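You operate a simulated robot arm through the tools that you are given. There is no shell and no other tool. Be economical: measure what you need, move in short steps, check, and stop when the job is done.

You are at the controls of a simulated two-armed robot. One attempt, no reset.

JOB
Put the yellow plate's lot in the carton in the frame, close the flaps and label it.
Fine: one small carton bears that lot; the other labels stay; the label with the plate's lot goes on the bare end of the flap by the cabinet, both ends pressed down.

It is judged by the outcome, as a careful person would: the job done as asked, and still so three seconds after it is handed in. It fails if anything else is knocked over, pushed out of place, dropped, spilled or broken.

ROBOT AND FRAMES
Two 7-joint arms with two-finger parallel grippers on one trunk, on a base that drives. Base frame: it is fixed to the floor where the robot stands at the start and does not move with it; the origin is under the middle of the robot, x ahead of it, y to its left, z up. Readings come in cm, rad, newtons and seconds.
The left shoulder is at the start at [5, 16.1, 119.8], the right one opposite. With the tool pointing down near the work surface each hand reaches from about 18 to 68 cm from the robot's upright axis, wherever it stands, measured 20 degrees to its own side. Places, roughly: bare end of the flap by the cabinet [60, -50, 100]; carton flap by the cabinet [60, -50, 100]; carton flap by the trolley [60, -20, 100]; inside of the carton in the frame [60, -40, 90]. Payload 3.43 kg a hand.
Tool frame (each hand has its own): the origin (TCP) lies between the finger pads and is the grasp point; the fingertips stand 3 cm ahead of it; z points along the fingers, y is the line along which they close. The gripper opens to 9.4 cm. The fingers are 2.8 cm wide and 1 cm thick; the gripper's body (5 by 9.6 cm) begins 5.5 cm behind the TCP.
Orientation is told as [roll, pitch, yaw] about the base's x, y, z axes, in that order, counted from this pose: with the fingers straight down and closing along the base's y, the tool's x points along the base's -x, its y along +y and its z along -z.

CONTROLS
- The arms move only by the tool drive_tool. It takes "left_moves", "right_moves" or both (then of equal length, played together; a hand with none holds still); each is a list of rows, each a list of 7 numbers: the shift along the tool's x, y, z in cm, then the turn, a rotation vector about the tool's x, y, z in degrees, then the finger opening in cm, from 0 to 9.4. In form: [[tx, ty, tz, wx, wy, wz, claw], ...]. A call has 1 to 8 rows; each row shifts and turns the commanded pose from where the row before left it, along the tool's axes as they then stand. Rows are played at 5 a second. More than 5 cm and 0.15 rad between two rows, or a gripper value outside its range, and nothing of the call is played. A pose out of reach is approached as far as the arm can. The call stops where the force on the tool passes 50 N (or 10 N more than at its start, if that is more) or the arm is blocked; 0.2 s more then pass. Each finger travels about 4.5 cm/s and halts on what it meets, pressing with about 33 N; the grip force reading is that of the motor and also rises with nothing between the fingers. The clock runs only during rows and for 0.2 s after the last one: add rows that do not move to give the fingers time. The reply holds the time, the measured pose of the TCP, the force on the tool along the base axes, the opening and the grip force, in the units named above and with some noise, with the torque about the TCP (base axes, N m) and any sound that the robot's microphone picked up.
- Cameras (640 x 400 px; columns grow to the right, rows downward): "scene" is now at [13.06, -2.71, 134.99]; the picture's right is [-0.28, -0.96, 0.00], its down [-0.27, 0.08, -0.96] and it looks along [0.92, -0.27, -0.28] (base axes); focal length 214 px, centre (320, 200). "left" rides on the left gripper at [7.6, -1.4, -10.2] in its tool frame; the picture's right is [0.18, 0.98, 0.00], its down [-0.75, 0.14, -0.64] and it looks along [-0.63, 0.12, 0.77] (tool axes); focal length 243 px, centre (320, 200). "right" rides on the right gripper at [7.6, 1.4, -10.2] in its tool frame; the picture's right is [-0.18, 0.98, 0.00], its down [-0.75, -0.14, -0.64] and it looks along [-0.63, -0.12, 0.77] (tool axes); focal length 243 px, centre (320, 200).
- camera(camera): a new picture of that camera. It takes no simulated time.
- lift_body(by): slides the trunk up (or, below 0, down) by that many cm; the arms and the scene camera ride with it, the base frame stays. It gives what a move gives, with no picture.
- steer(legs): drives the robot by 1 to 6 legs, each [ahead, left, turn to the left] in cm, cm and rad, along the robot's own axes; the way and the turn of a leg run together, so that a leg with both is an arc; at most 150 cm and 3.142 rad a leg. The arms and the cameras ride along, it lands a little off, and it stops where it bumps. It gives what a move gives.
- head_to(pan, tilt): turns the head with the scene camera to pan (to the left, within 1.396 rad either way) and tilt (down, from -0.506 to 1.204), counted from straight ahead of the robot. It gives what a move gives.
- measure_at(camera, pixels): for up to 12 pixels [column, row] of the newest picture of that camera ("zoom" is the newest enlarged one), the place [x, y, z] in the base frame of the surface seen there, good to about 0.2 cm. It takes no simulated time.
- zoom(camera, box): a new picture of the part [left, top, right, bottom] of that camera's present view, enlarged. It takes no simulated time.
- job_done(): hands the job in; it is judged then, once.

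Keep the steps short. Do not move on a guess: measure, check each grasp and each placing, and mend mistakes. In all there are 80 turns and 78 pictures (those below and enlarged ones count). Leave the grippers open and the arms clear of the work at the hand-in unless told otherwise, and finish with a single line.

The tools are called after "Emit:" as name(argument=value, ...) on one line, values as JSON. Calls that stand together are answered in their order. drive_tool: Moves the arms, as the interface text tells. Its arguments: {"type":"object","properties":{"left_moves":{"type":"array","items":{"type":"array","items":{"type":"number"}}},"right_moves":{"type":"array","items":{"type":"array","items":{"type":"number"}}}},"required":[]} The other tools are called the same way: lift_body (by) slides the trunk up or down; steer (legs) drives the base; head_to (pan, tilt) turns the head that bears the scene camera; camera (camera) takes a picture; measure_at (camera, pixels) gives the place of the surface under pixels of a picture; zoom (camera, box) takes an enlarged picture of a part of a camera's view; job_done () hands the job in.

At the start:

```text
t: 0.0
left_ee_pos: [28.34, -0.47, 128.42]
left_tool_rot: [-0.002, 0.0, 0.002]
left_wrist_force: [-0.2, 0.2, -0.9]
left_wrist_torque: [-0.01, 0.0, 0.0]
left_grip_width: 9.39
left_gripper_force: 0.0
right_ee_pos: [34.81, -40.61, 122.06]
right_tool_rot: [0.001, 0.0, -0.001]
right_wrist_force: [0.0, 0.2, 0.1]
right_wrist_torque: [0.0, -0.01, -0.03]
right_grip_width: 9.4
right_gripper_force: 0.0
trunk travel left (down, up): [-22.5, 4.2]
robot x, y, heading: [0.06, 0.15, 0.001]
head pan, tilt: [-0.288, 0.284]
```

scene: 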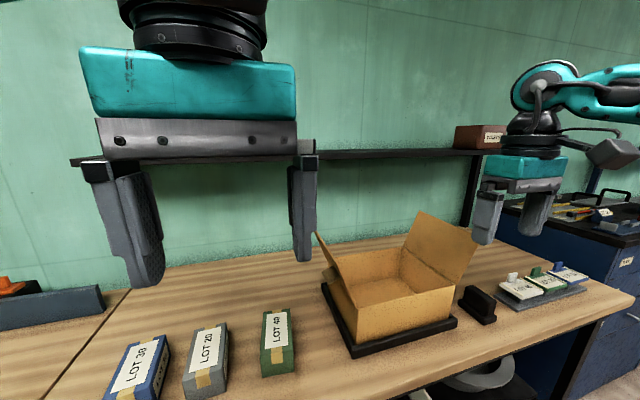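
right: 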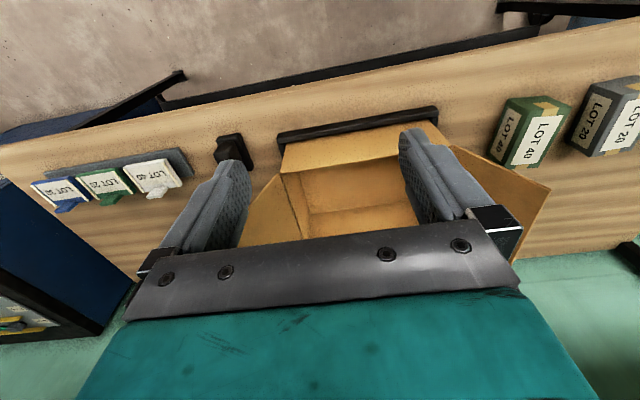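
left: 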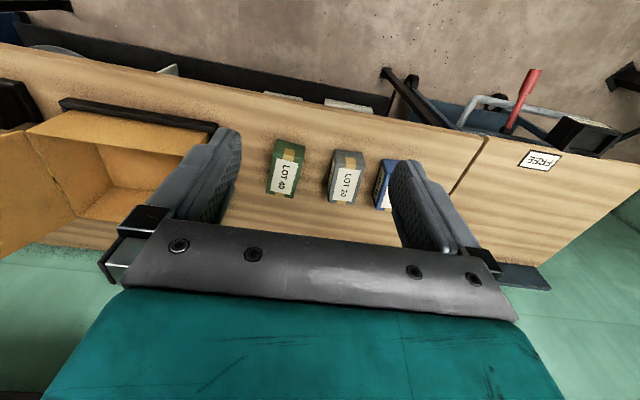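

I see three small cartons (LOT 30, 20, 40), the open carton in a frame and three label holders to the right. I have not found the yellow plate yet, so I'll zoom in on the shelf box, the cabinet and the carton area.

Emit:
zoom(camera="scene", box=[440, 100, 640, 330])

Emit:
zoom(camera="scene", box=[80, 220, 500, 400])

Emit:
head_to(pan=-0.75, tilt=0.5)

Emit:
camera(camera="scene")

```text
1.74 times, centred on (540, 215) of scene
```

zoom: 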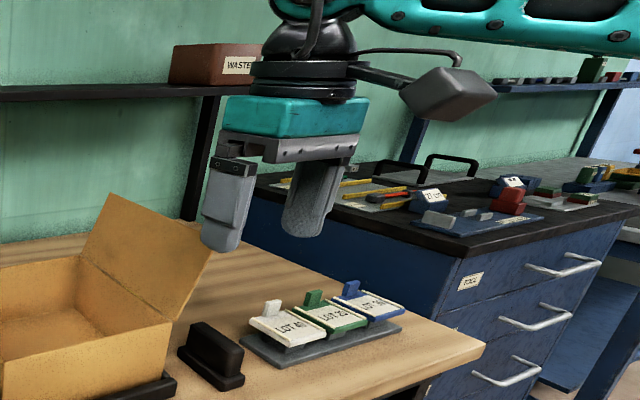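

```text
1.52 times, centred on (290, 310) of scene
```

zoom: 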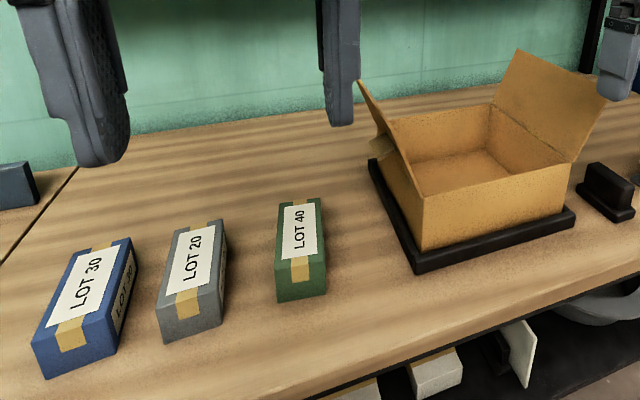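

```text
t: 0.9
left_ee_pos: [28.38, -0.39, 128.54]
left_tool_rot: [-0.001, 0.0, 0.002]
left_wrist_force: [0.2, -0.4, -0.1]
left_wrist_torque: [-0.02, -0.03, -0.01]
left_grip_width: 9.37
left_gripper_force: 0.1
right_ee_pos: [34.94, -40.61, 122.03]
right_tool_rot: [0.003, 0.0, -0.001]
right_wrist_force: [-0.1, -0.2, 0.2]
right_wrist_torque: [0.0, -0.01, 0.0]
right_grip_width: 9.39
right_gripper_force: 0.1
trunk travel left (down, up): [-22.5, 4.2]
robot x, y, heading: [-0.38, -0.1, 0.001]
head pan, tilt: [-0.75, 0.499]
```

```text
72 pictures are left
```

scene: 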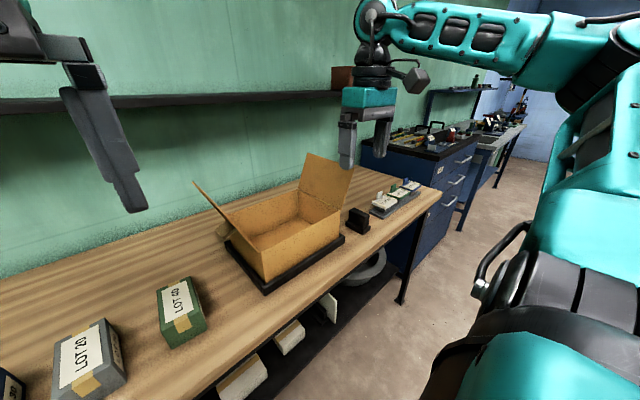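

No yellow plate here. I'll look left and up.

Emit:
head_to(pan=0.7, tilt=0.35)

Emit:
camera(camera="scene")

Emit:
head_to(pan=-0.1, tilt=-0.2)

Emit:
camera(camera="scene")

```text
t: 2.5
left_ee_pos: [28.51, -0.47, 128.41]
left_tool_rot: [-0.002, -0.001, 0.001]
left_wrist_force: [0.5, 0.1, -0.4]
left_wrist_torque: [0.01, -0.01, -0.02]
left_grip_width: 9.39
left_gripper_force: 0.2
right_ee_pos: [34.84, -40.69, 122.09]
right_tool_rot: [0.001, 0.0, 0.0]
right_wrist_force: [-0.7, -0.1, 0.3]
right_wrist_torque: [-0.01, 0.0, -0.06]
right_grip_width: 9.39
right_gripper_force: 0.0
trunk travel left (down, up): [-22.5, 4.2]
robot x, y, heading: [0.21, 0.12, -0.003]
head pan, tilt: [0.7, 0.351]
```

```text
71 pictures are left
```

scene: 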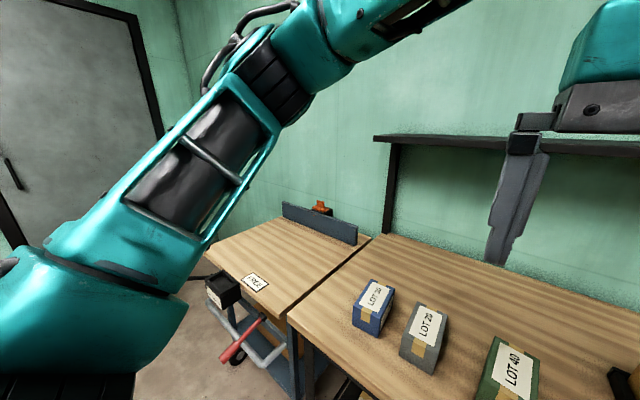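

```text
t: 3.6
left_ee_pos: [28.32, -0.49, 128.61]
left_tool_rot: [-0.002, 0.001, 0.002]
left_wrist_force: [0.6, -0.7, -0.4]
left_wrist_torque: [0.03, 0.02, 0.01]
left_grip_width: 9.4
left_gripper_force: 0.0
right_ee_pos: [34.84, -40.48, 122.1]
right_tool_rot: [0.003, 0.001, 0.0]
right_wrist_force: [-0.1, 0.3, -1.2]
right_wrist_torque: [0.0, 0.03, 0.0]
right_grip_width: 9.39
right_gripper_force: 0.0
trunk travel left (down, up): [-22.5, 4.2]
robot x, y, heading: [0.21, -0.16, 0.001]
head pan, tilt: [-0.099, -0.201]
```

```text
70 pictures are left
```

scene: 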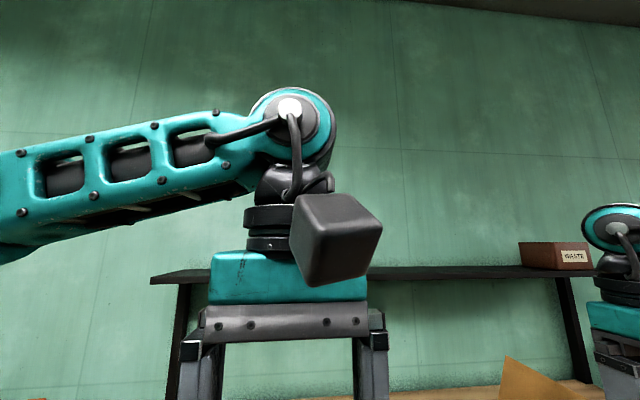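

No plate there either. The cabinet top on the right holds tags, so I'll look there and behind to the right, zoomed in.

Emit:
head_to(pan=-0.9, tilt=0.2)

Emit:
camera(camera="scene")

Emit:
zoom(camera="scene", box=[250, 150, 490, 300])

Emit:
head_to(pan=-0.2, tilt=1.0)

Emit:
camera(camera="scene")

```text
t: 4.7
left_ee_pos: [28.41, -0.53, 128.41]
left_tool_rot: [-0.002, 0.001, 0.001]
left_wrist_force: [0.2, 0.0, 0.0]
left_wrist_torque: [-0.06, -0.03, 0.0]
left_grip_width: 9.42
left_gripper_force: 0.1
right_ee_pos: [34.8, -40.66, 121.98]
right_tool_rot: [0.001, 0.001, 0.0]
right_wrist_force: [-0.8, -0.4, 0.6]
right_wrist_torque: [0.0, 0.0, 0.0]
right_grip_width: 9.39
right_gripper_force: 0.1
trunk travel left (down, up): [-22.5, 4.2]
robot x, y, heading: [-0.12, -0.17, -0.001]
head pan, tilt: [-0.901, 0.201]
```

```text
69 pictures are left
```

scene: 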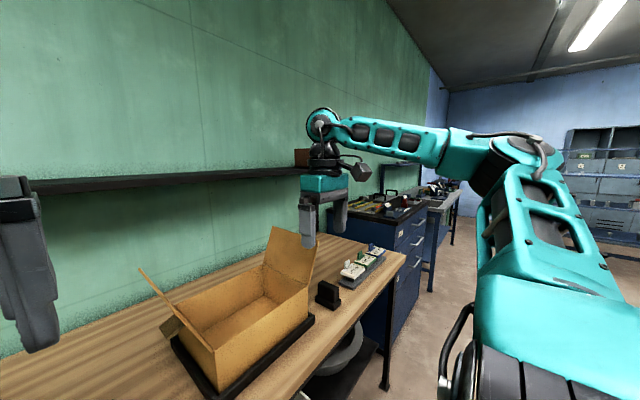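

```text
2.67 times, centred on (370, 225) of scene
```

zoom: 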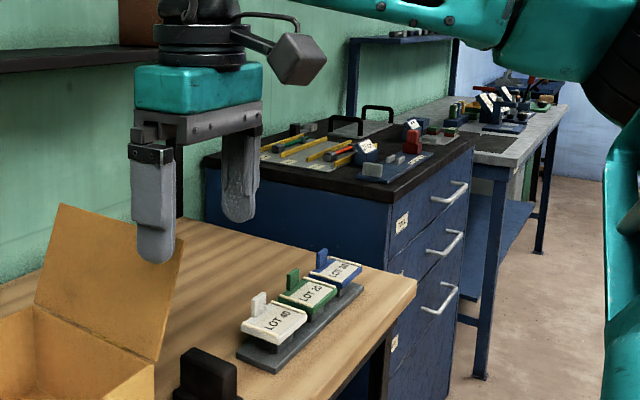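

```text
t: 5.9
left_ee_pos: [29.0, -0.07, 128.12]
left_tool_rot: [0.012, -0.002, 0.007]
left_wrist_force: [54.7, 47.0, -50.4]
left_wrist_torque: [-4.41, 1.06, -3.78]
left_grip_width: 9.43
left_gripper_force: 0.0
right_ee_pos: [34.82, -40.58, 122.06]
right_tool_rot: [0.0, 0.0, -0.001]
right_wrist_force: [-0.1, 0.1, 0.3]
right_wrist_torque: [-0.02, -0.03, -0.02]
right_grip_width: 9.38
right_gripper_force: 0.1
trunk travel left (down, up): [-22.5, 4.2]
robot x, y, heading: [-0.06, 0.09, -0.002]
head pan, tilt: [-0.201, 1.0]
```

```text
67 pictures are left
```

scene: 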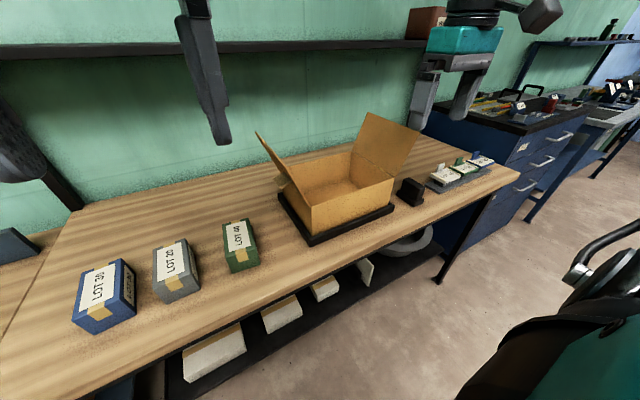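

Force on the left hand jumped to about 50 N because the head touched it when tilting. I'll tilt back up, then move the left hand ahead and away from the head.

Emit:
head_to(pan=-0.75, tilt=0.4)

Emit:
drive_tool(left_moves=[[-3, 3, 0, 0, 0, 0, 9.4], [-3, 3, 0, 0, 0, 0, 9.4], [-3, 3, 0, 0, 0, 0, 9.4], [-2, 4, 0, 0, 0, 0, 9.4], [-2, 4, 0, 0, 0, 0, 9.4], [0, 4, 0, 0, 0, 0, 9.4]])

Emit:
camera(camera="left")

```text
t: 6.9
left_ee_pos: [28.29, -0.47, 128.59]
left_tool_rot: [-0.002, 0.001, 0.0]
left_wrist_force: [0.5, -0.8, -0.2]
left_wrist_torque: [0.02, 0.0, 0.0]
left_grip_width: 9.4
left_gripper_force: 0.0
right_ee_pos: [34.81, -40.67, 122.06]
right_tool_rot: [0.002, -0.001, -0.001]
right_wrist_force: [-0.5, 0.1, -0.3]
right_wrist_torque: [-0.05, 0.02, -0.02]
right_grip_width: 9.4
right_gripper_force: 0.0
trunk travel left (down, up): [-22.5, 4.2]
robot x, y, heading: [-0.17, -0.48, 0.01]
head pan, tilt: [-0.75, 0.4]
```

```text
t: 8.3
left_ee_pos: [41.15, 20.68, 128.48]
left_tool_rot: [-0.004, 0.002, 0.001]
left_wrist_force: [-0.1, 0.5, 0.9]
left_wrist_torque: [0.0, 0.0, -0.05]
left_grip_width: 9.4
left_gripper_force: 0.1
right_ee_pos: [34.92, -40.55, 122.0]
right_tool_rot: [0.0, 0.0, 0.0]
right_wrist_force: [-0.4, 0.1, 0.8]
right_wrist_torque: [-0.04, 0.0, 0.02]
right_grip_width: 9.4
right_gripper_force: 0.0
trunk travel left (down, up): [-22.5, 4.2]
robot x, y, heading: [-0.01, 0.06, 0.0]
head pan, tilt: [-0.75, 0.4]
```

```text
66 pictures are left
```

left: 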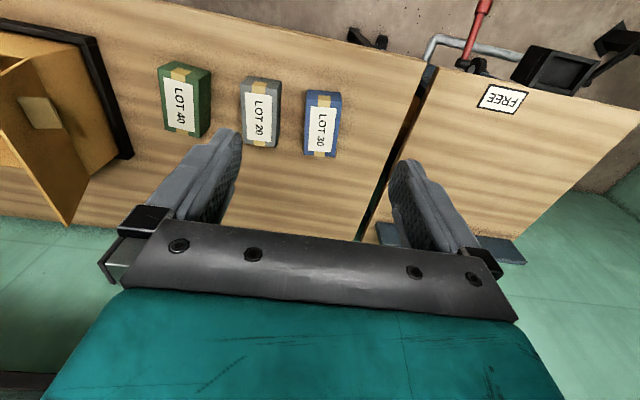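

There is a patch on the outside of the trolley flap, and something orange behind the low blue panel at far left. I'll zoom on both.

Emit:
zoom(camera="left", box=[0, 40, 220, 180])

Emit:
head_to(pan=0.5, tilt=0.4)

Emit:
camera(camera="scene")

```text
2.86 times, centred on (110, 110) of left
```

zoom: 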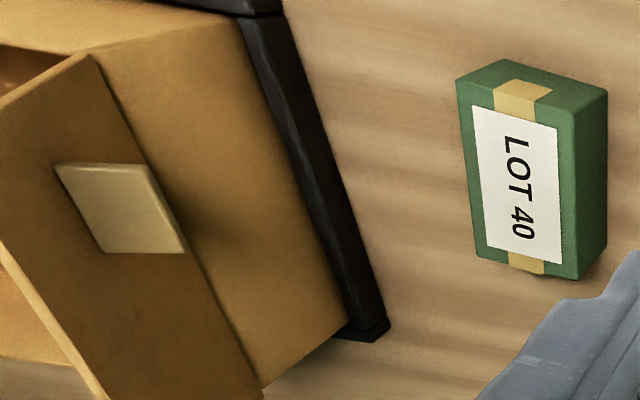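

```text
t: 9.7
left_ee_pos: [41.25, 20.59, 128.43]
left_tool_rot: [-0.001, 0.001, 0.003]
left_wrist_force: [-0.3, -0.2, 0.4]
left_wrist_torque: [0.0, -0.03, -0.01]
left_grip_width: 9.4
left_gripper_force: 0.0
right_ee_pos: [34.92, -40.5, 122.04]
right_tool_rot: [0.002, 0.001, -0.001]
right_wrist_force: [-0.9, 0.4, 0.5]
right_wrist_torque: [0.0, 0.04, -0.03]
right_grip_width: 9.4
right_gripper_force: 0.1
trunk travel left (down, up): [-22.5, 4.2]
robot x, y, heading: [-0.19, 0.05, -0.001]
head pan, tilt: [0.499, 0.4]
```

```text
64 pictures are left
```

scene: 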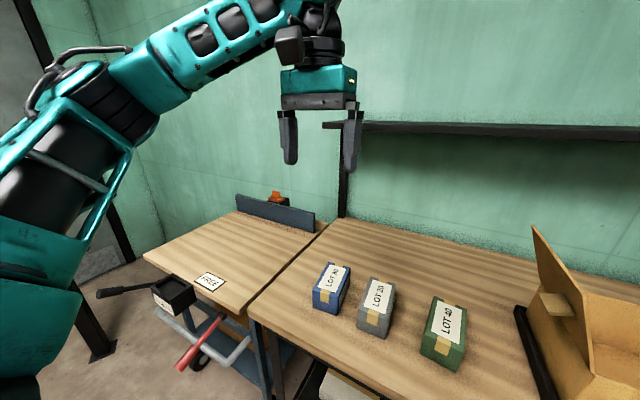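

I'll zoom on the low panel and the orange thing.

Emit:
zoom(camera="scene", box=[200, 160, 360, 260])

Emit:
measure_at(camera="scene", pixels=[[277, 197], [240, 205], [312, 218], [310, 240], [208, 280], [300, 300], [565, 305]])

```text
4.00 times, centred on (280, 210) of scene
```

zoom: 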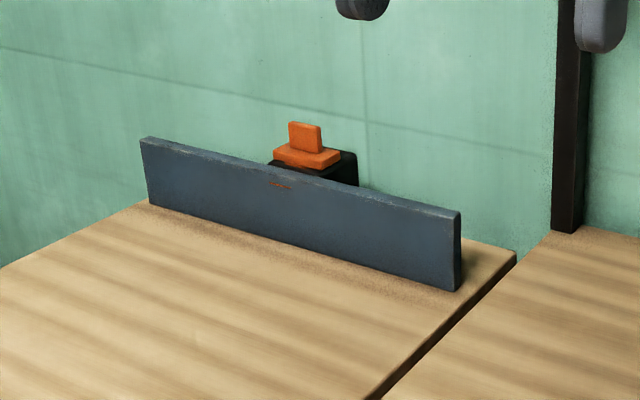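

```text
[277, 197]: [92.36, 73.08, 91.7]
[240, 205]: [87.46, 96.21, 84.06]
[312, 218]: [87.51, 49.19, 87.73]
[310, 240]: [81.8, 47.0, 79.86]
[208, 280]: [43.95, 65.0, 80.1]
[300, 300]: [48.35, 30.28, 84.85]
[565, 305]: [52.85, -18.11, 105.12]
```

The orange item stands behind the panel and other things may be hidden there. I'll move the left hand up and left, yaw it left and tilt it, so its camera looks over the panel.

Emit:
drive_tool(left_moves=[[-1, 4.8, 0, 0, 0, 0, 9.4], [-1, 4.8, 0, 0, 0, 0, 9.4], [-1, 4.8, 0, 0, 0, 0, 9.4], [0, 4.8, 0, 0, 0, 0, 9.4], [0, 4.8, 0, 0, 0, -8, 9.4], [0, 3, 0, 0, 0, -8, 9.4], [0, 0, 0, 0, -8, 0, 9.4], [0, 0, 0, 0, -8, 0, 9.4]])

Emit:
camera(camera="left")

```text
t: 11.5
left_ee_pos: [43.9, 47.65, 128.51]
left_tool_rot: [-0.002, -0.281, 0.281]
left_wrist_force: [-0.1, -0.7, -0.1]
left_wrist_torque: [0.0, 0.0, -0.01]
left_grip_width: 9.38
left_gripper_force: 0.1
right_ee_pos: [34.88, -40.51, 122.13]
right_tool_rot: [-0.001, 0.0, 0.001]
right_wrist_force: [-0.3, 0.3, -0.6]
right_wrist_torque: [0.0, -0.01, -0.04]
right_grip_width: 9.41
right_gripper_force: 0.1
trunk travel left (down, up): [-22.5, 4.2]
robot x, y, heading: [0.11, -0.05, 0.003]
head pan, tilt: [0.499, 0.4]
```

```text
62 pictures are left
```

left: 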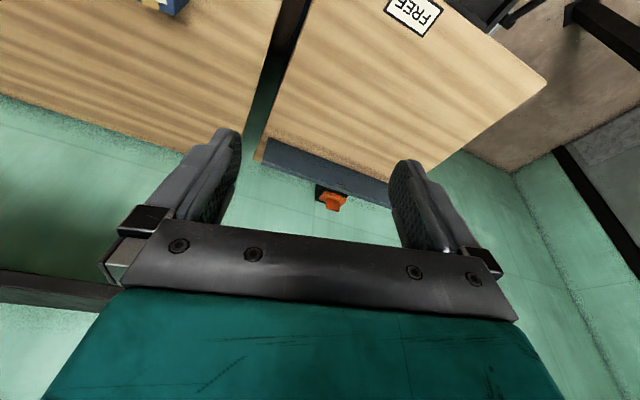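

Behind the panel there is only an orange clip on the wall. I'll look at the head's pan extremes for the yellow plate.

Emit:
head_to(pan=1.39, tilt=0.25)

Emit:
camera(camera="scene")

Emit:
head_to(pan=-1.39, tilt=0.25)

Emit:
camera(camera="scene")

```text
t: 12.7
left_ee_pos: [43.92, 47.56, 128.49]
left_tool_rot: [-0.004, -0.277, 0.279]
left_wrist_force: [0.3, 0.2, 0.6]
left_wrist_torque: [0.02, -0.04, 0.02]
left_grip_width: 9.41
left_gripper_force: 0.0
right_ee_pos: [34.8, -40.64, 122.13]
right_tool_rot: [0.002, 0.0, 0.001]
right_wrist_force: [0.3, -0.7, 0.5]
right_wrist_torque: [-0.01, -0.05, 0.0]
right_grip_width: 9.4
right_gripper_force: 0.0
trunk travel left (down, up): [-22.5, 4.2]
robot x, y, heading: [0.11, 0.13, 0.004]
head pan, tilt: [1.389, 0.25]
```

```text
61 pictures are left
```

scene: 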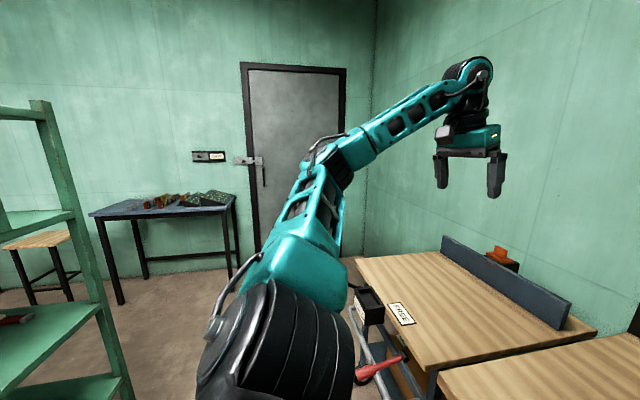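

```text
t: 15.1
left_ee_pos: [43.86, 47.57, 128.57]
left_tool_rot: [-0.002, -0.277, 0.281]
left_wrist_force: [0.6, 0.5, -0.7]
left_wrist_torque: [0.01, -0.02, 0.03]
left_grip_width: 9.39
left_gripper_force: 0.1
right_ee_pos: [34.91, -40.61, 122.14]
right_tool_rot: [0.003, 0.001, -0.001]
right_wrist_force: [-0.4, 0.3, 0.3]
right_wrist_torque: [0.0, -0.04, 0.0]
right_grip_width: 9.39
right_gripper_force: 0.2
trunk travel left (down, up): [-22.5, 4.2]
robot x, y, heading: [-0.4, 0.14, 0.001]
head pan, tilt: [-1.389, 0.25]
```

```text
60 pictures are left
```

scene: 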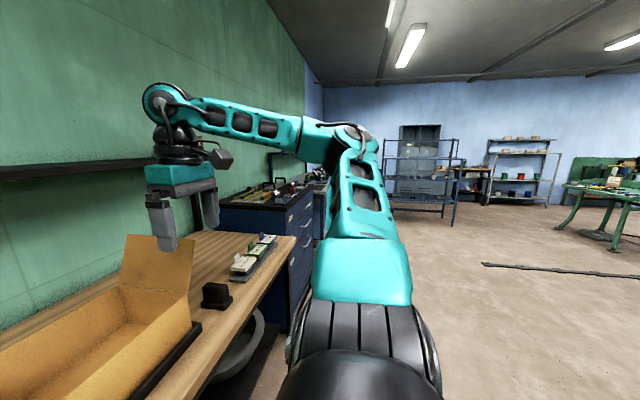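

I'll zoom on this right-hand far view, then turn the robot to see behind.

Emit:
zoom(camera="scene", box=[370, 110, 640, 270])

Emit:
zoom(camera="scene", box=[200, 150, 340, 260])

```text
2.37 times, centred on (505, 190) of scene
```

zoom: 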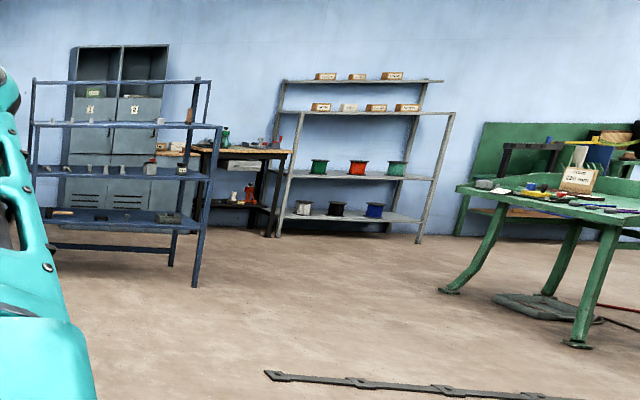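

```text
3.64 times, centred on (270, 205) of scene
```

zoom: 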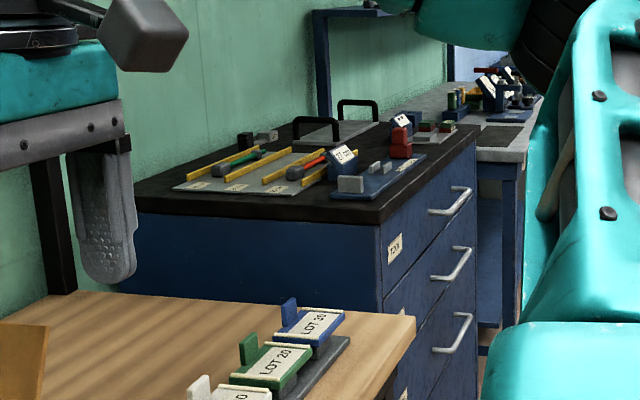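

No yellow plate found there. I'll look left again, zoom on the sign by the door, and measure the rack clearance before turning the robot.

Emit:
head_to(pan=1.39, tilt=0.25)

Emit:
zoom(camera="scene", box=[0, 100, 270, 270])

Emit:
measure_at(camera="scene", pixels=[[50, 130], [75, 220], [20, 320], [20, 112], [120, 380]])

```text
t: 17.6
left_ee_pos: [43.92, 47.5, 128.53]
left_tool_rot: [-0.001, -0.278, 0.281]
left_wrist_force: [0.2, 0.1, 0.7]
left_wrist_torque: [0.02, 0.0, -0.01]
left_grip_width: 9.43
left_gripper_force: 0.1
right_ee_pos: [34.81, -40.52, 122.05]
right_tool_rot: [0.002, 0.0, 0.0]
right_wrist_force: [0.1, -0.4, -0.5]
right_wrist_torque: [0.0, -0.03, 0.0]
right_grip_width: 9.43
right_gripper_force: 0.1
trunk travel left (down, up): [-22.5, 4.2]
robot x, y, heading: [0.05, 0.08, 0.001]
head pan, tilt: [1.389, 0.25]
```

```text
2.35 times, centred on (135, 185) of scene
```

zoom: 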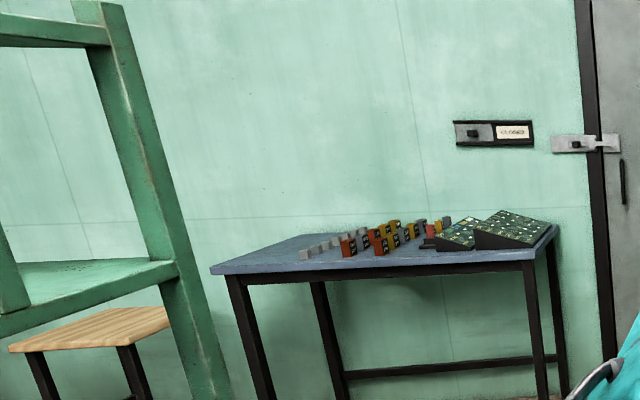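

```text
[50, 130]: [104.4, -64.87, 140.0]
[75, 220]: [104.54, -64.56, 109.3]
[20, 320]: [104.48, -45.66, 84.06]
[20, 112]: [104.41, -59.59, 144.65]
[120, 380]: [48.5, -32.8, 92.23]
```

The measurement used the older scene picture. I'll measure on the zoom picture instead.

Emit:
measure_at(camera="zoom", pixels=[[130, 100], [180, 270], [10, 330], [100, 340], [230, 270]])

```text
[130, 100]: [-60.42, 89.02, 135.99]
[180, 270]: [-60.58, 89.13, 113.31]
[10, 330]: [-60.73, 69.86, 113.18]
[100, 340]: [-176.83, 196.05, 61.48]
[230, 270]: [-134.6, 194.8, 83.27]
```

A green rack stands at x≈-60, close behind me, and the plate may be on it. I'll turn 0.9 rad left, which keeps both hands clear, and look back over the left side.

Emit:
steer(legs=[[0, 0, 0.9]])

Emit:
camera(camera="scene")

```text
t: 20.3
left_ee_pos: [-9.38, 64.04, 128.43]
left_tool_rot: [-0.001, -0.279, 1.171]
left_wrist_force: [0.3, -0.1, 0.1]
left_wrist_torque: [0.03, 0.0, 0.01]
left_grip_width: 9.41
left_gripper_force: 0.0
right_ee_pos: [53.54, 1.58, 122.28]
right_tool_rot: [0.001, -0.001, 0.89]
right_wrist_force: [-0.1, -0.8, -0.1]
right_wrist_torque: [0.01, 0.02, -0.02]
right_grip_width: 9.42
right_gripper_force: 0.1
trunk travel left (down, up): [-22.5, 4.2]
robot x, y, heading: [-0.16, -0.11, 0.888]
head pan, tilt: [1.389, 0.25]
```

```text
56 pictures are left
```

scene: 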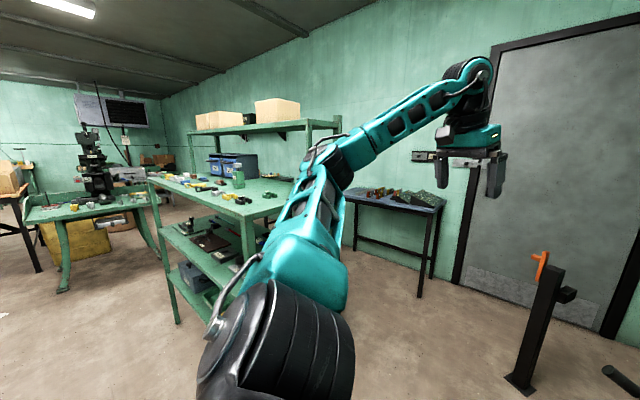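

There is a green bench with several items on it. I'll zoom in.

Emit:
zoom(camera="scene", box=[130, 140, 320, 260])

Emit:
zoom(camera="scene", box=[0, 80, 190, 250])

```text
3.33 times, centred on (225, 200) of scene
```

zoom: 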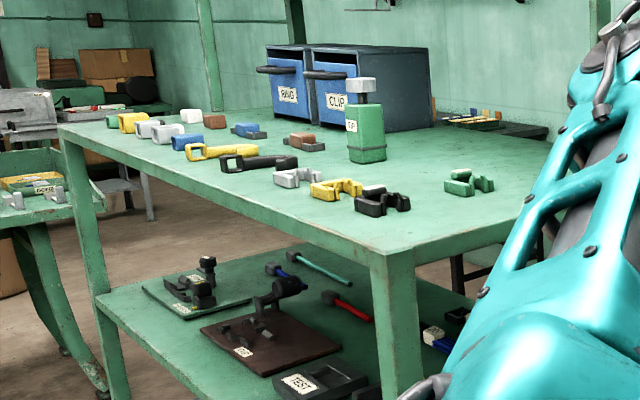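

```text
2.35 times, centred on (95, 165) of scene
```

zoom: 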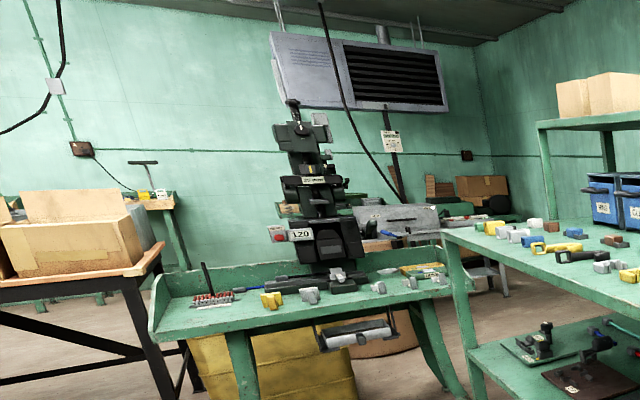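

There are many items but no yellow lot plate. I'll turn back and look closely at the bench and below it.

Emit:
steer(legs=[[0, 0, -0.888]])

Emit:
head_to(pan=-0.3, tilt=0.95)

Emit:
camera(camera="scene")

Emit:
zoom(camera="scene", box=[160, 200, 480, 400])

```text
t: 23.0
left_ee_pos: [44.34, 47.2, 128.54]
left_tool_rot: [-0.001, -0.279, 0.272]
left_wrist_force: [1.1, 0.8, 0.3]
left_wrist_torque: [-0.03, -0.05, 0.01]
left_grip_width: 9.39
left_gripper_force: 0.0
right_ee_pos: [34.42, -40.97, 122.12]
right_tool_rot: [0.001, 0.0, -0.009]
right_wrist_force: [0.4, 0.4, -0.2]
right_wrist_torque: [0.02, -0.01, 0.01]
right_grip_width: 9.38
right_gripper_force: 0.0
trunk travel left (down, up): [-22.5, 4.2]
robot x, y, heading: [-0.08, -0.1, -0.011]
head pan, tilt: [1.389, 0.25]
```

```text
t: 24.7
left_ee_pos: [44.28, 47.1, 128.5]
left_tool_rot: [-0.003, -0.28, 0.272]
left_wrist_force: [-0.6, 0.0, -0.6]
left_wrist_torque: [0.0, -0.02, 0.0]
left_grip_width: 9.4
left_gripper_force: 0.0
right_ee_pos: [34.44, -40.89, 122.15]
right_tool_rot: [0.003, -0.001, -0.009]
right_wrist_force: [-0.2, -0.5, 0.1]
right_wrist_torque: [-0.01, 0.0, 0.02]
right_grip_width: 9.41
right_gripper_force: 0.2
trunk travel left (down, up): [-22.5, 4.2]
robot x, y, heading: [0.19, 0.12, -0.007]
head pan, tilt: [-0.3, 0.949]
```

```text
53 pictures are left
```

scene: 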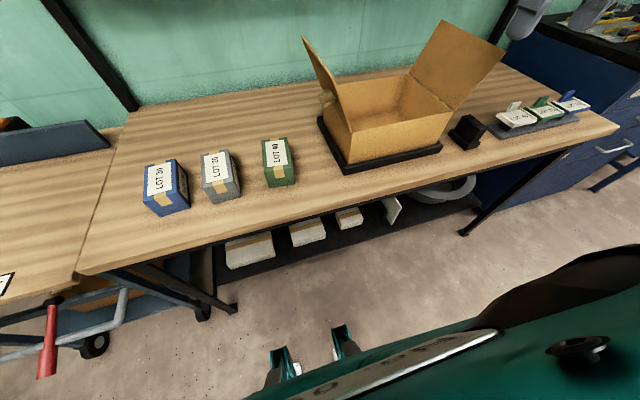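

```text
2.00 times, centred on (320, 300) of scene
```

zoom: 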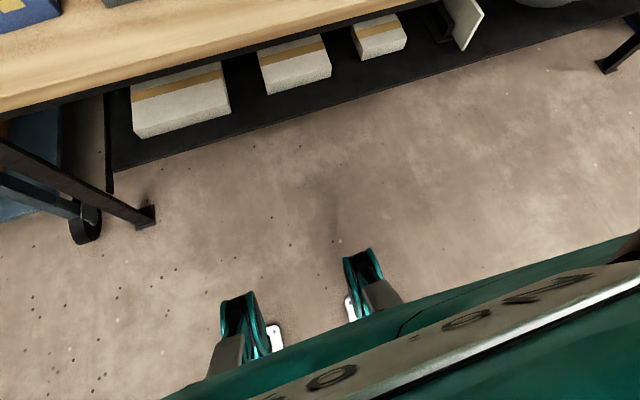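

On the shelf under the bench, at (393,210), a plate stands in a black stand with its face turned to the cabinet side. I'll zoom on it and on the trolley.

Emit:
zoom(camera="scene", box=[340, 170, 500, 270])

Emit:
measure_at(camera="scene", pixels=[[393, 210], [387, 200], [465, 133], [360, 180], [348, 218], [610, 128], [600, 180], [440, 205]])

```text
4.00 times, centred on (420, 220) of scene
```

zoom: 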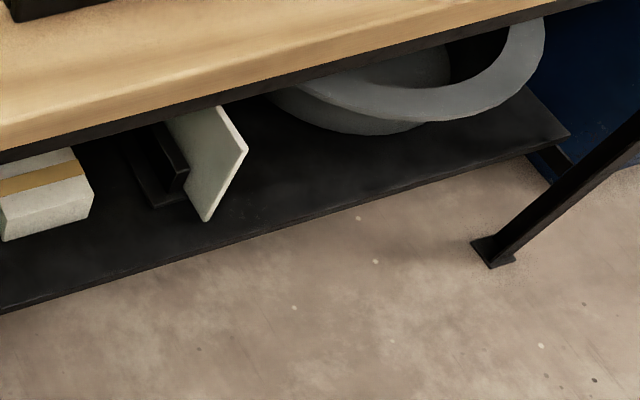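

```text
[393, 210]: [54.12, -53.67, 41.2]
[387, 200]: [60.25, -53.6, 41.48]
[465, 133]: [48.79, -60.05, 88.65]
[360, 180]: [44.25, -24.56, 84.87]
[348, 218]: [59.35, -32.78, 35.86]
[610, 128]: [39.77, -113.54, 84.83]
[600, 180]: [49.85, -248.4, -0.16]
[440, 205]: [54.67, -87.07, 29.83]
```

The plate stands at about y=-53.6, z 33–45, and I only see its plain back. I'll drive 60 cm right and look at its other face.

Emit:
steer(legs=[[-3, -60, 0]])

Emit:
head_to(pan=0.8, tilt=0.85)

Emit:
camera(camera="scene")

```text
t: 30.5
left_ee_pos: [40.94, -13.59, 128.59]
left_tool_rot: [-0.002, -0.278, 0.261]
left_wrist_force: [0.8, -0.3, -0.5]
left_wrist_torque: [0.0, 0.0, 0.01]
left_grip_width: 9.39
left_gripper_force: 0.1
right_ee_pos: [30.14, -101.71, 122.18]
right_tool_rot: [0.002, -0.002, -0.02]
right_wrist_force: [-0.5, 0.7, 0.3]
right_wrist_torque: [0.02, -0.03, 0.01]
right_grip_width: 9.42
right_gripper_force: 0.0
trunk travel left (down, up): [-22.5, 4.2]
robot x, y, heading: [-3.54, -60.53, -0.025]
head pan, tilt: [-0.3, 0.949]
```

```text
t: 31.8
left_ee_pos: [41.01, -13.64, 128.53]
left_tool_rot: [-0.002, -0.278, 0.26]
left_wrist_force: [-0.6, -0.4, 0.4]
left_wrist_torque: [-0.01, 0.02, 0.04]
left_grip_width: 9.41
left_gripper_force: 0.0
right_ee_pos: [30.08, -101.7, 122.09]
right_tool_rot: [0.001, 0.001, -0.023]
right_wrist_force: [0.1, 0.0, 0.2]
right_wrist_torque: [0.0, 0.04, 0.0]
right_grip_width: 9.38
right_gripper_force: 0.2
trunk travel left (down, up): [-22.5, 4.2]
robot x, y, heading: [-3.47, -60.33, -0.019]
head pan, tilt: [0.799, 0.85]
```

```text
50 pictures are left
```

scene: 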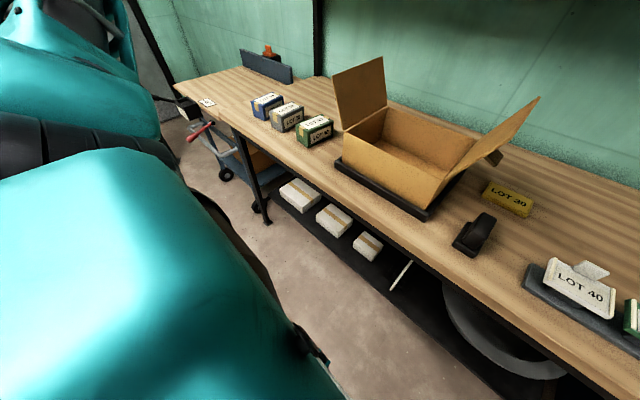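

The yellow plate lies on the bench, hidden until now behind the cabinet flap, at (508,198). I'll zoom on it and on the flap.

Emit:
zoom(camera="scene", box=[420, 90, 640, 270])

Emit:
measure_at(camera="zoom", pixels=[[250, 300], [320, 40], [215, 200], [240, 190], [60, 330], [170, 430], [200, 465]])

Emit:
head_to(pan=0.2, tilt=0.95)

Emit:
camera(camera="scene")

```text
2.22 times, centred on (530, 180) of scene
```

zoom: 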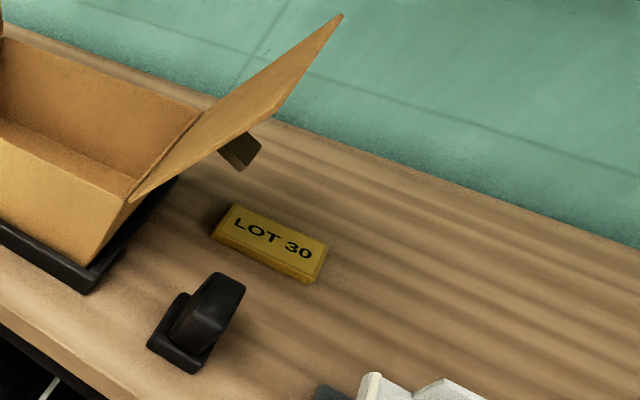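

```text
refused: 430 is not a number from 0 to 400
```

```text
t: 32.8
left_ee_pos: [41.03, -13.75, 128.59]
left_tool_rot: [-0.003, -0.278, 0.26]
left_wrist_force: [0.1, 0.3, -0.4]
left_wrist_torque: [-0.01, 0.02, 0.02]
left_grip_width: 9.39
left_gripper_force: 0.1
right_ee_pos: [30.16, -101.66, 122.11]
right_tool_rot: [0.0, 0.001, -0.021]
right_wrist_force: [-0.6, 0.4, -0.5]
right_wrist_torque: [-0.02, -0.05, 0.0]
right_grip_width: 9.41
right_gripper_force: 0.1
trunk travel left (down, up): [-22.5, 4.2]
robot x, y, heading: [-3.64, -60.12, -0.018]
head pan, tilt: [0.201, 0.949]
```

```text
48 pictures are left
```

scene: 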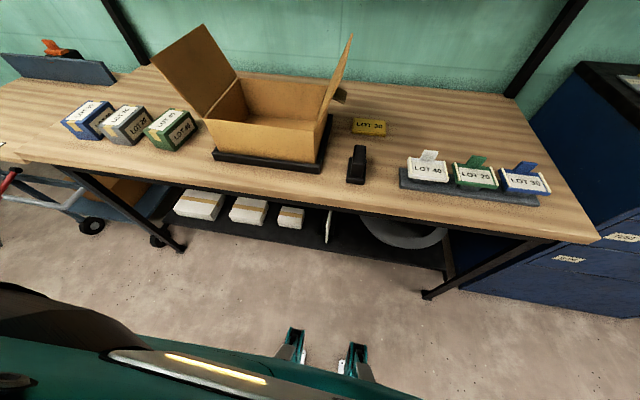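

The plate reads LOT 30, so I need the blue small carton and the LOT 30 label, the rightmost. I'll zoom on the labels and cartons and take measurements.

Emit:
zoom(camera="scene", box=[330, 100, 560, 240])

Emit:
zoom(camera="scene", box=[50, 20, 370, 200])

Emit:
measure_at(camera="scene", pixels=[[504, 173], [544, 178], [502, 190], [548, 195], [526, 168], [534, 164], [516, 163], [369, 122], [357, 152], [355, 180], [339, 95], [350, 45]])

Emit:
measure_at(camera="scene", pixels=[[207, 119], [314, 133], [316, 162], [331, 100], [237, 75], [155, 68], [205, 25], [265, 110], [61, 121], [80, 102], [113, 104], [96, 124]])

```text
2.78 times, centred on (445, 170) of scene
```

zoom: 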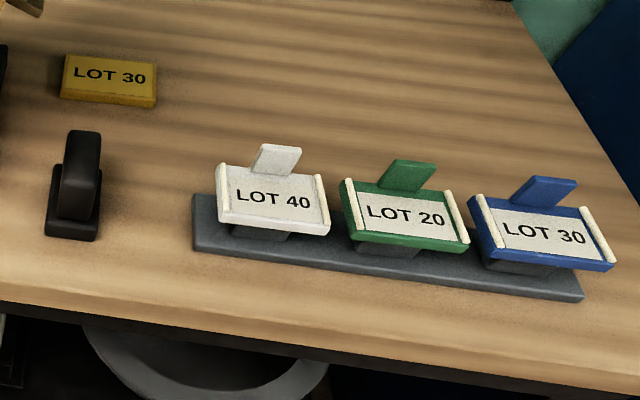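

```text
2.00 times, centred on (210, 110) of scene
```

zoom: 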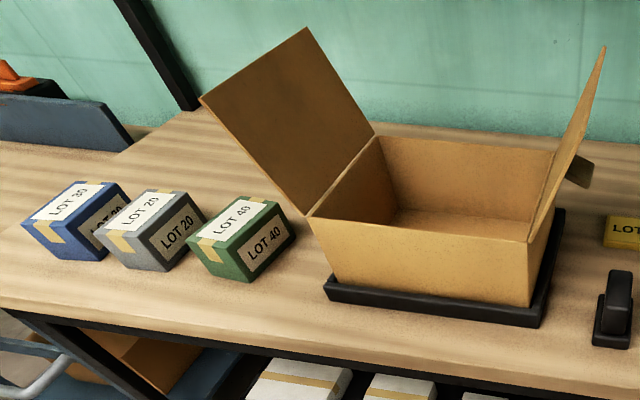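

```text
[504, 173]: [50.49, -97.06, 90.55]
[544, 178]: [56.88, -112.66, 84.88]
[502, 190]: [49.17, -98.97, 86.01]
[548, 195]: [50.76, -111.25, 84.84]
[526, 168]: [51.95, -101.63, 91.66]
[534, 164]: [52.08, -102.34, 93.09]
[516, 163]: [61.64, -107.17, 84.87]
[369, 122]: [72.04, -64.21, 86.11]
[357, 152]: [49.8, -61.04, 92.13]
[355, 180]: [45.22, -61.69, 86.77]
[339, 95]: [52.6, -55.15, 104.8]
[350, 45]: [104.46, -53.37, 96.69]
```

```text
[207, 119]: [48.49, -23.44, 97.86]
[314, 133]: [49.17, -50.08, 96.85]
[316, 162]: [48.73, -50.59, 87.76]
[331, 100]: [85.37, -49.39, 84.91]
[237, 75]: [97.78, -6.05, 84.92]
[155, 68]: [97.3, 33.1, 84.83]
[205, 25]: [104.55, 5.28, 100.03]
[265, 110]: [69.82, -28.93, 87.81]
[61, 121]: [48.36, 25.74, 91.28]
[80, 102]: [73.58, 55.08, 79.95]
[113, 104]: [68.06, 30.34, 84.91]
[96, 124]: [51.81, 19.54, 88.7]
```

Blue carton: LOT 30. Label: blue holder at about (51,-104). I'll drive back left to fetch the blue carton and straighten the left hand.

Emit:
steer(legs=[[4, 66, 0.02]])

Emit:
drive_tool(left_moves=[[0, 0, 0, 0, 8, 0, 9.4], [0, 0, 0, 0, 8, 0, 9.4], [0, 0, 0, 0, 0, 8, 9.4], [0, 0, 0, 0, 0, 8, 9.4], [0, -4.5, 0, 0, 0, 0, 9.4], [0, -4.5, 0, 0, 0, 0, 9.4], [0, -4.5, 0, 0, 0, 0, 9.4]])

Emit:
head_to(pan=0.1, tilt=0.7)

Emit:
camera(camera="scene")

Emit:
camera(camera="left")

```text
t: 39.1
left_ee_pos: [45.17, 52.69, 128.48]
left_tool_rot: [-0.002, -0.279, 0.275]
left_wrist_force: [0.3, 0.9, 0.5]
left_wrist_torque: [-0.01, 0.0, -0.02]
left_grip_width: 9.41
left_gripper_force: 0.1
right_ee_pos: [35.5, -35.53, 122.08]
right_tool_rot: [0.0, 0.0, -0.006]
right_wrist_force: [0.0, -0.1, 0.3]
right_wrist_torque: [-0.01, 0.0, -0.03]
right_grip_width: 9.4
right_gripper_force: 0.1
trunk travel left (down, up): [-22.5, 4.2]
robot x, y, heading: [1.11, 5.17, -0.005]
head pan, tilt: [0.201, 0.949]
```

```text
t: 40.7
left_ee_pos: [44.47, 37.24, 127.37]
left_tool_rot: [0.0, 0.0, -0.005]
left_wrist_force: [0.0, 0.9, -0.5]
left_wrist_torque: [-0.01, 0.01, 0.0]
left_grip_width: 9.39
left_gripper_force: 0.0
left hand out of reach, approached as far as the arm can: row 4
right_ee_pos: [35.69, -35.56, 122.02]
right_tool_rot: [0.001, 0.001, -0.007]
right_wrist_force: [-0.5, 0.3, -0.6]
right_wrist_torque: [-0.01, -0.01, 0.04]
right_grip_width: 9.41
right_gripper_force: 0.1
trunk travel left (down, up): [-22.5, 4.2]
robot x, y, heading: [0.97, 5.29, -0.007]
head pan, tilt: [0.201, 0.949]
```

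```text
t: 41.4
left_ee_pos: [44.49, 37.42, 127.3]
left_tool_rot: [-0.001, 0.002, -0.006]
left_wrist_force: [-0.4, -0.2, 0.6]
left_wrist_torque: [-0.01, 0.02, -0.02]
left_grip_width: 9.4
left_gripper_force: 0.0
right_ee_pos: [35.72, -35.49, 122.03]
right_tool_rot: [0.001, 0.001, -0.007]
right_wrist_force: [0.5, -1.1, -0.9]
right_wrist_torque: [0.0, -0.01, -0.04]
right_grip_width: 9.4
right_gripper_force: 0.0
trunk travel left (down, up): [-22.5, 4.2]
robot x, y, heading: [0.97, 5.11, -0.003]
head pan, tilt: [0.099, 0.7]
```

```text
45 pictures are left
```

scene: 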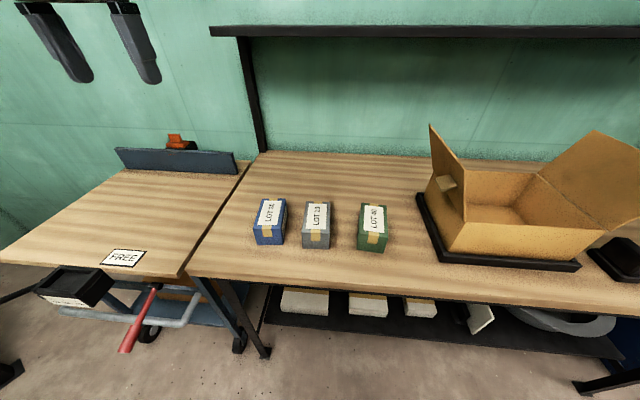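

```text
44 pictures are left
```

left: 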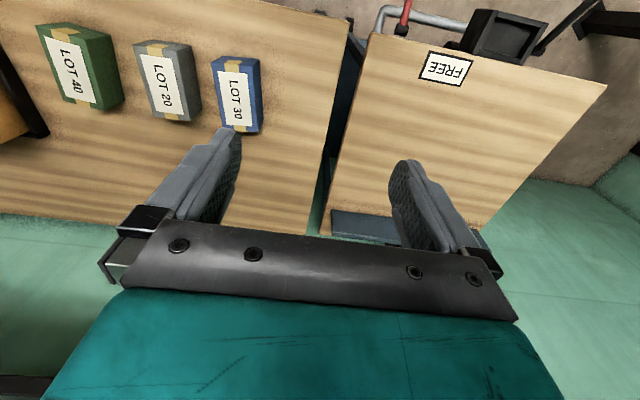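

Next I'll measure the blue carton's corners from both pictures.

Emit:
measure_at(camera="left", pixels=[[213, 60], [243, 58], [256, 60], [250, 133], [225, 125], [232, 90], [260, 128], [193, 50], [198, 110]])

Emit:
zoom(camera="scene", box=[240, 190, 400, 260])

Emit:
measure_at(camera="zoom", pixels=[[58, 160], [122, 158], [85, 40], [185, 38], [178, 130], [60, 210], [110, 205], [245, 165], [120, 100], [95, 80]])

```text
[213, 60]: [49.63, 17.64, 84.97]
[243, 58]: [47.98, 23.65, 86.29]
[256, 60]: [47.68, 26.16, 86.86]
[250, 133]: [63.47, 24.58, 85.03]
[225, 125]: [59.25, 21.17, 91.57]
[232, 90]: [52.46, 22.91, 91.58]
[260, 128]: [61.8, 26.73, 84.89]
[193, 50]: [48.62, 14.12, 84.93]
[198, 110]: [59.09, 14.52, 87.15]
```

```text
4.00 times, centred on (320, 225) of scene
```

zoom: 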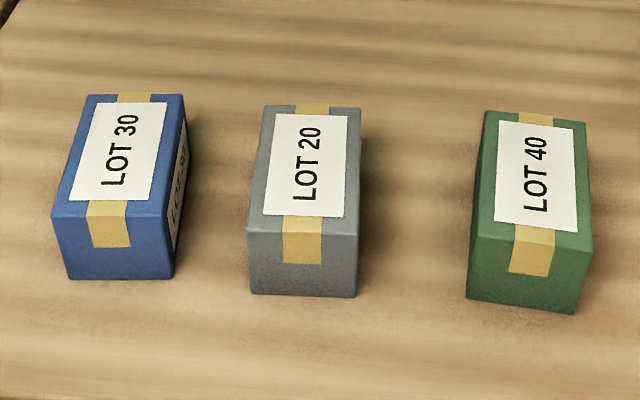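

```text
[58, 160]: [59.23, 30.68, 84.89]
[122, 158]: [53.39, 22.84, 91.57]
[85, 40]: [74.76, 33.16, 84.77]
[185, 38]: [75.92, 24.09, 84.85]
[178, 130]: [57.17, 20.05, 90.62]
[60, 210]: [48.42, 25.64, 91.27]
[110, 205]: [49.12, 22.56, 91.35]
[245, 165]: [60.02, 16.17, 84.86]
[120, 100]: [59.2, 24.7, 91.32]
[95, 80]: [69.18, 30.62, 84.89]
```

I'll measure the carton's exact top corners in this zoom.

Emit:
measure_at(camera="zoom", pixels=[[54, 213], [166, 213], [90, 98], [180, 98], [70, 275], [172, 275], [255, 225], [250, 285], [270, 110]])

```text
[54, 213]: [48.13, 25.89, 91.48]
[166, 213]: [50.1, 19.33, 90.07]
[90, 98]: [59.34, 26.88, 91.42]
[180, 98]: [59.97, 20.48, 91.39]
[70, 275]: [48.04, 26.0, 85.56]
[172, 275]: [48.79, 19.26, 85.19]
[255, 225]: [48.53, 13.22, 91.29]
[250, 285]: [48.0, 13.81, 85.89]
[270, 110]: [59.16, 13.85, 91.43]
```

Blue carton: centre (54.0, 23.1), 6.6 wide, top z 91.45, yawed about +5°. I'll move above it, yaw 5° and go down to z≈97 to check.

Emit:
drive_tool(left_moves=[[-3.2, -3.6, 0, 0, 0, 0, 9.4], [-3.2, -3.6, 0, 0, 0, 0, 9.4], [-3.1, -3.6, 0, 0, 0, 0, 9.4], [0, -3.4, 0, 0, 0, -5, 9.4], [0, 0, 5, 0, 0, 0, 9.4], [0, 0, 5, 0, 0, 0, 9.4], [0, 0, 5, 0, 0, 0, 9.4], [0, 0, 5, 0, 0, 0, 9.4]])

Emit:
drive_tool(left_moves=[[0, 0, 5, 0, 0, 0, 9.4], [0, 0, 4, 0, 0, 0, 9.4]])

Emit:
camera(camera="left")

```text
t: 43.2
left_ee_pos: [53.47, 22.79, 107.64]
left_tool_rot: [-0.004, 0.001, 0.084]
left_wrist_force: [0.2, 0.3, 0.6]
left_wrist_torque: [0.0, -0.01, 0.02]
left_grip_width: 9.39
left_gripper_force: 0.1
right_ee_pos: [35.67, -35.39, 121.96]
right_tool_rot: [-0.001, 0.001, -0.006]
right_wrist_force: [0.1, -0.4, 0.0]
right_wrist_torque: [0.03, 0.01, 0.02]
right_grip_width: 9.4
right_gripper_force: 0.1
trunk travel left (down, up): [-22.5, 4.2]
robot x, y, heading: [1.06, 5.18, -0.011]
head pan, tilt: [0.099, 0.7]
```

```text
t: 43.8
left_ee_pos: [53.63, 22.77, 98.53]
left_tool_rot: [-0.002, 0.001, 0.081]
left_wrist_force: [0.3, 0.2, 1.0]
left_wrist_torque: [0.0, -0.02, 0.02]
left_grip_width: 9.39
left_gripper_force: 0.1
right_ee_pos: [35.71, -35.44, 122.11]
right_tool_rot: [0.0, -0.003, -0.005]
right_wrist_force: [-0.4, -0.4, -0.2]
right_wrist_torque: [-0.01, -0.01, 0.0]
right_grip_width: 9.39
right_gripper_force: 0.0
trunk travel left (down, up): [-22.5, 4.2]
robot x, y, heading: [0.79, 5.08, -0.006]
head pan, tilt: [0.099, 0.7]
```

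```text
42 pictures are left
```

left: 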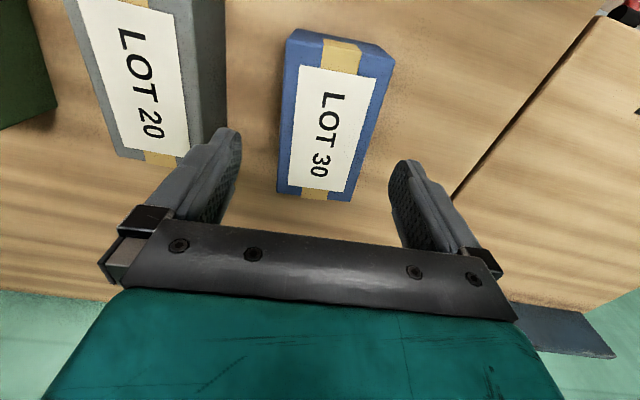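

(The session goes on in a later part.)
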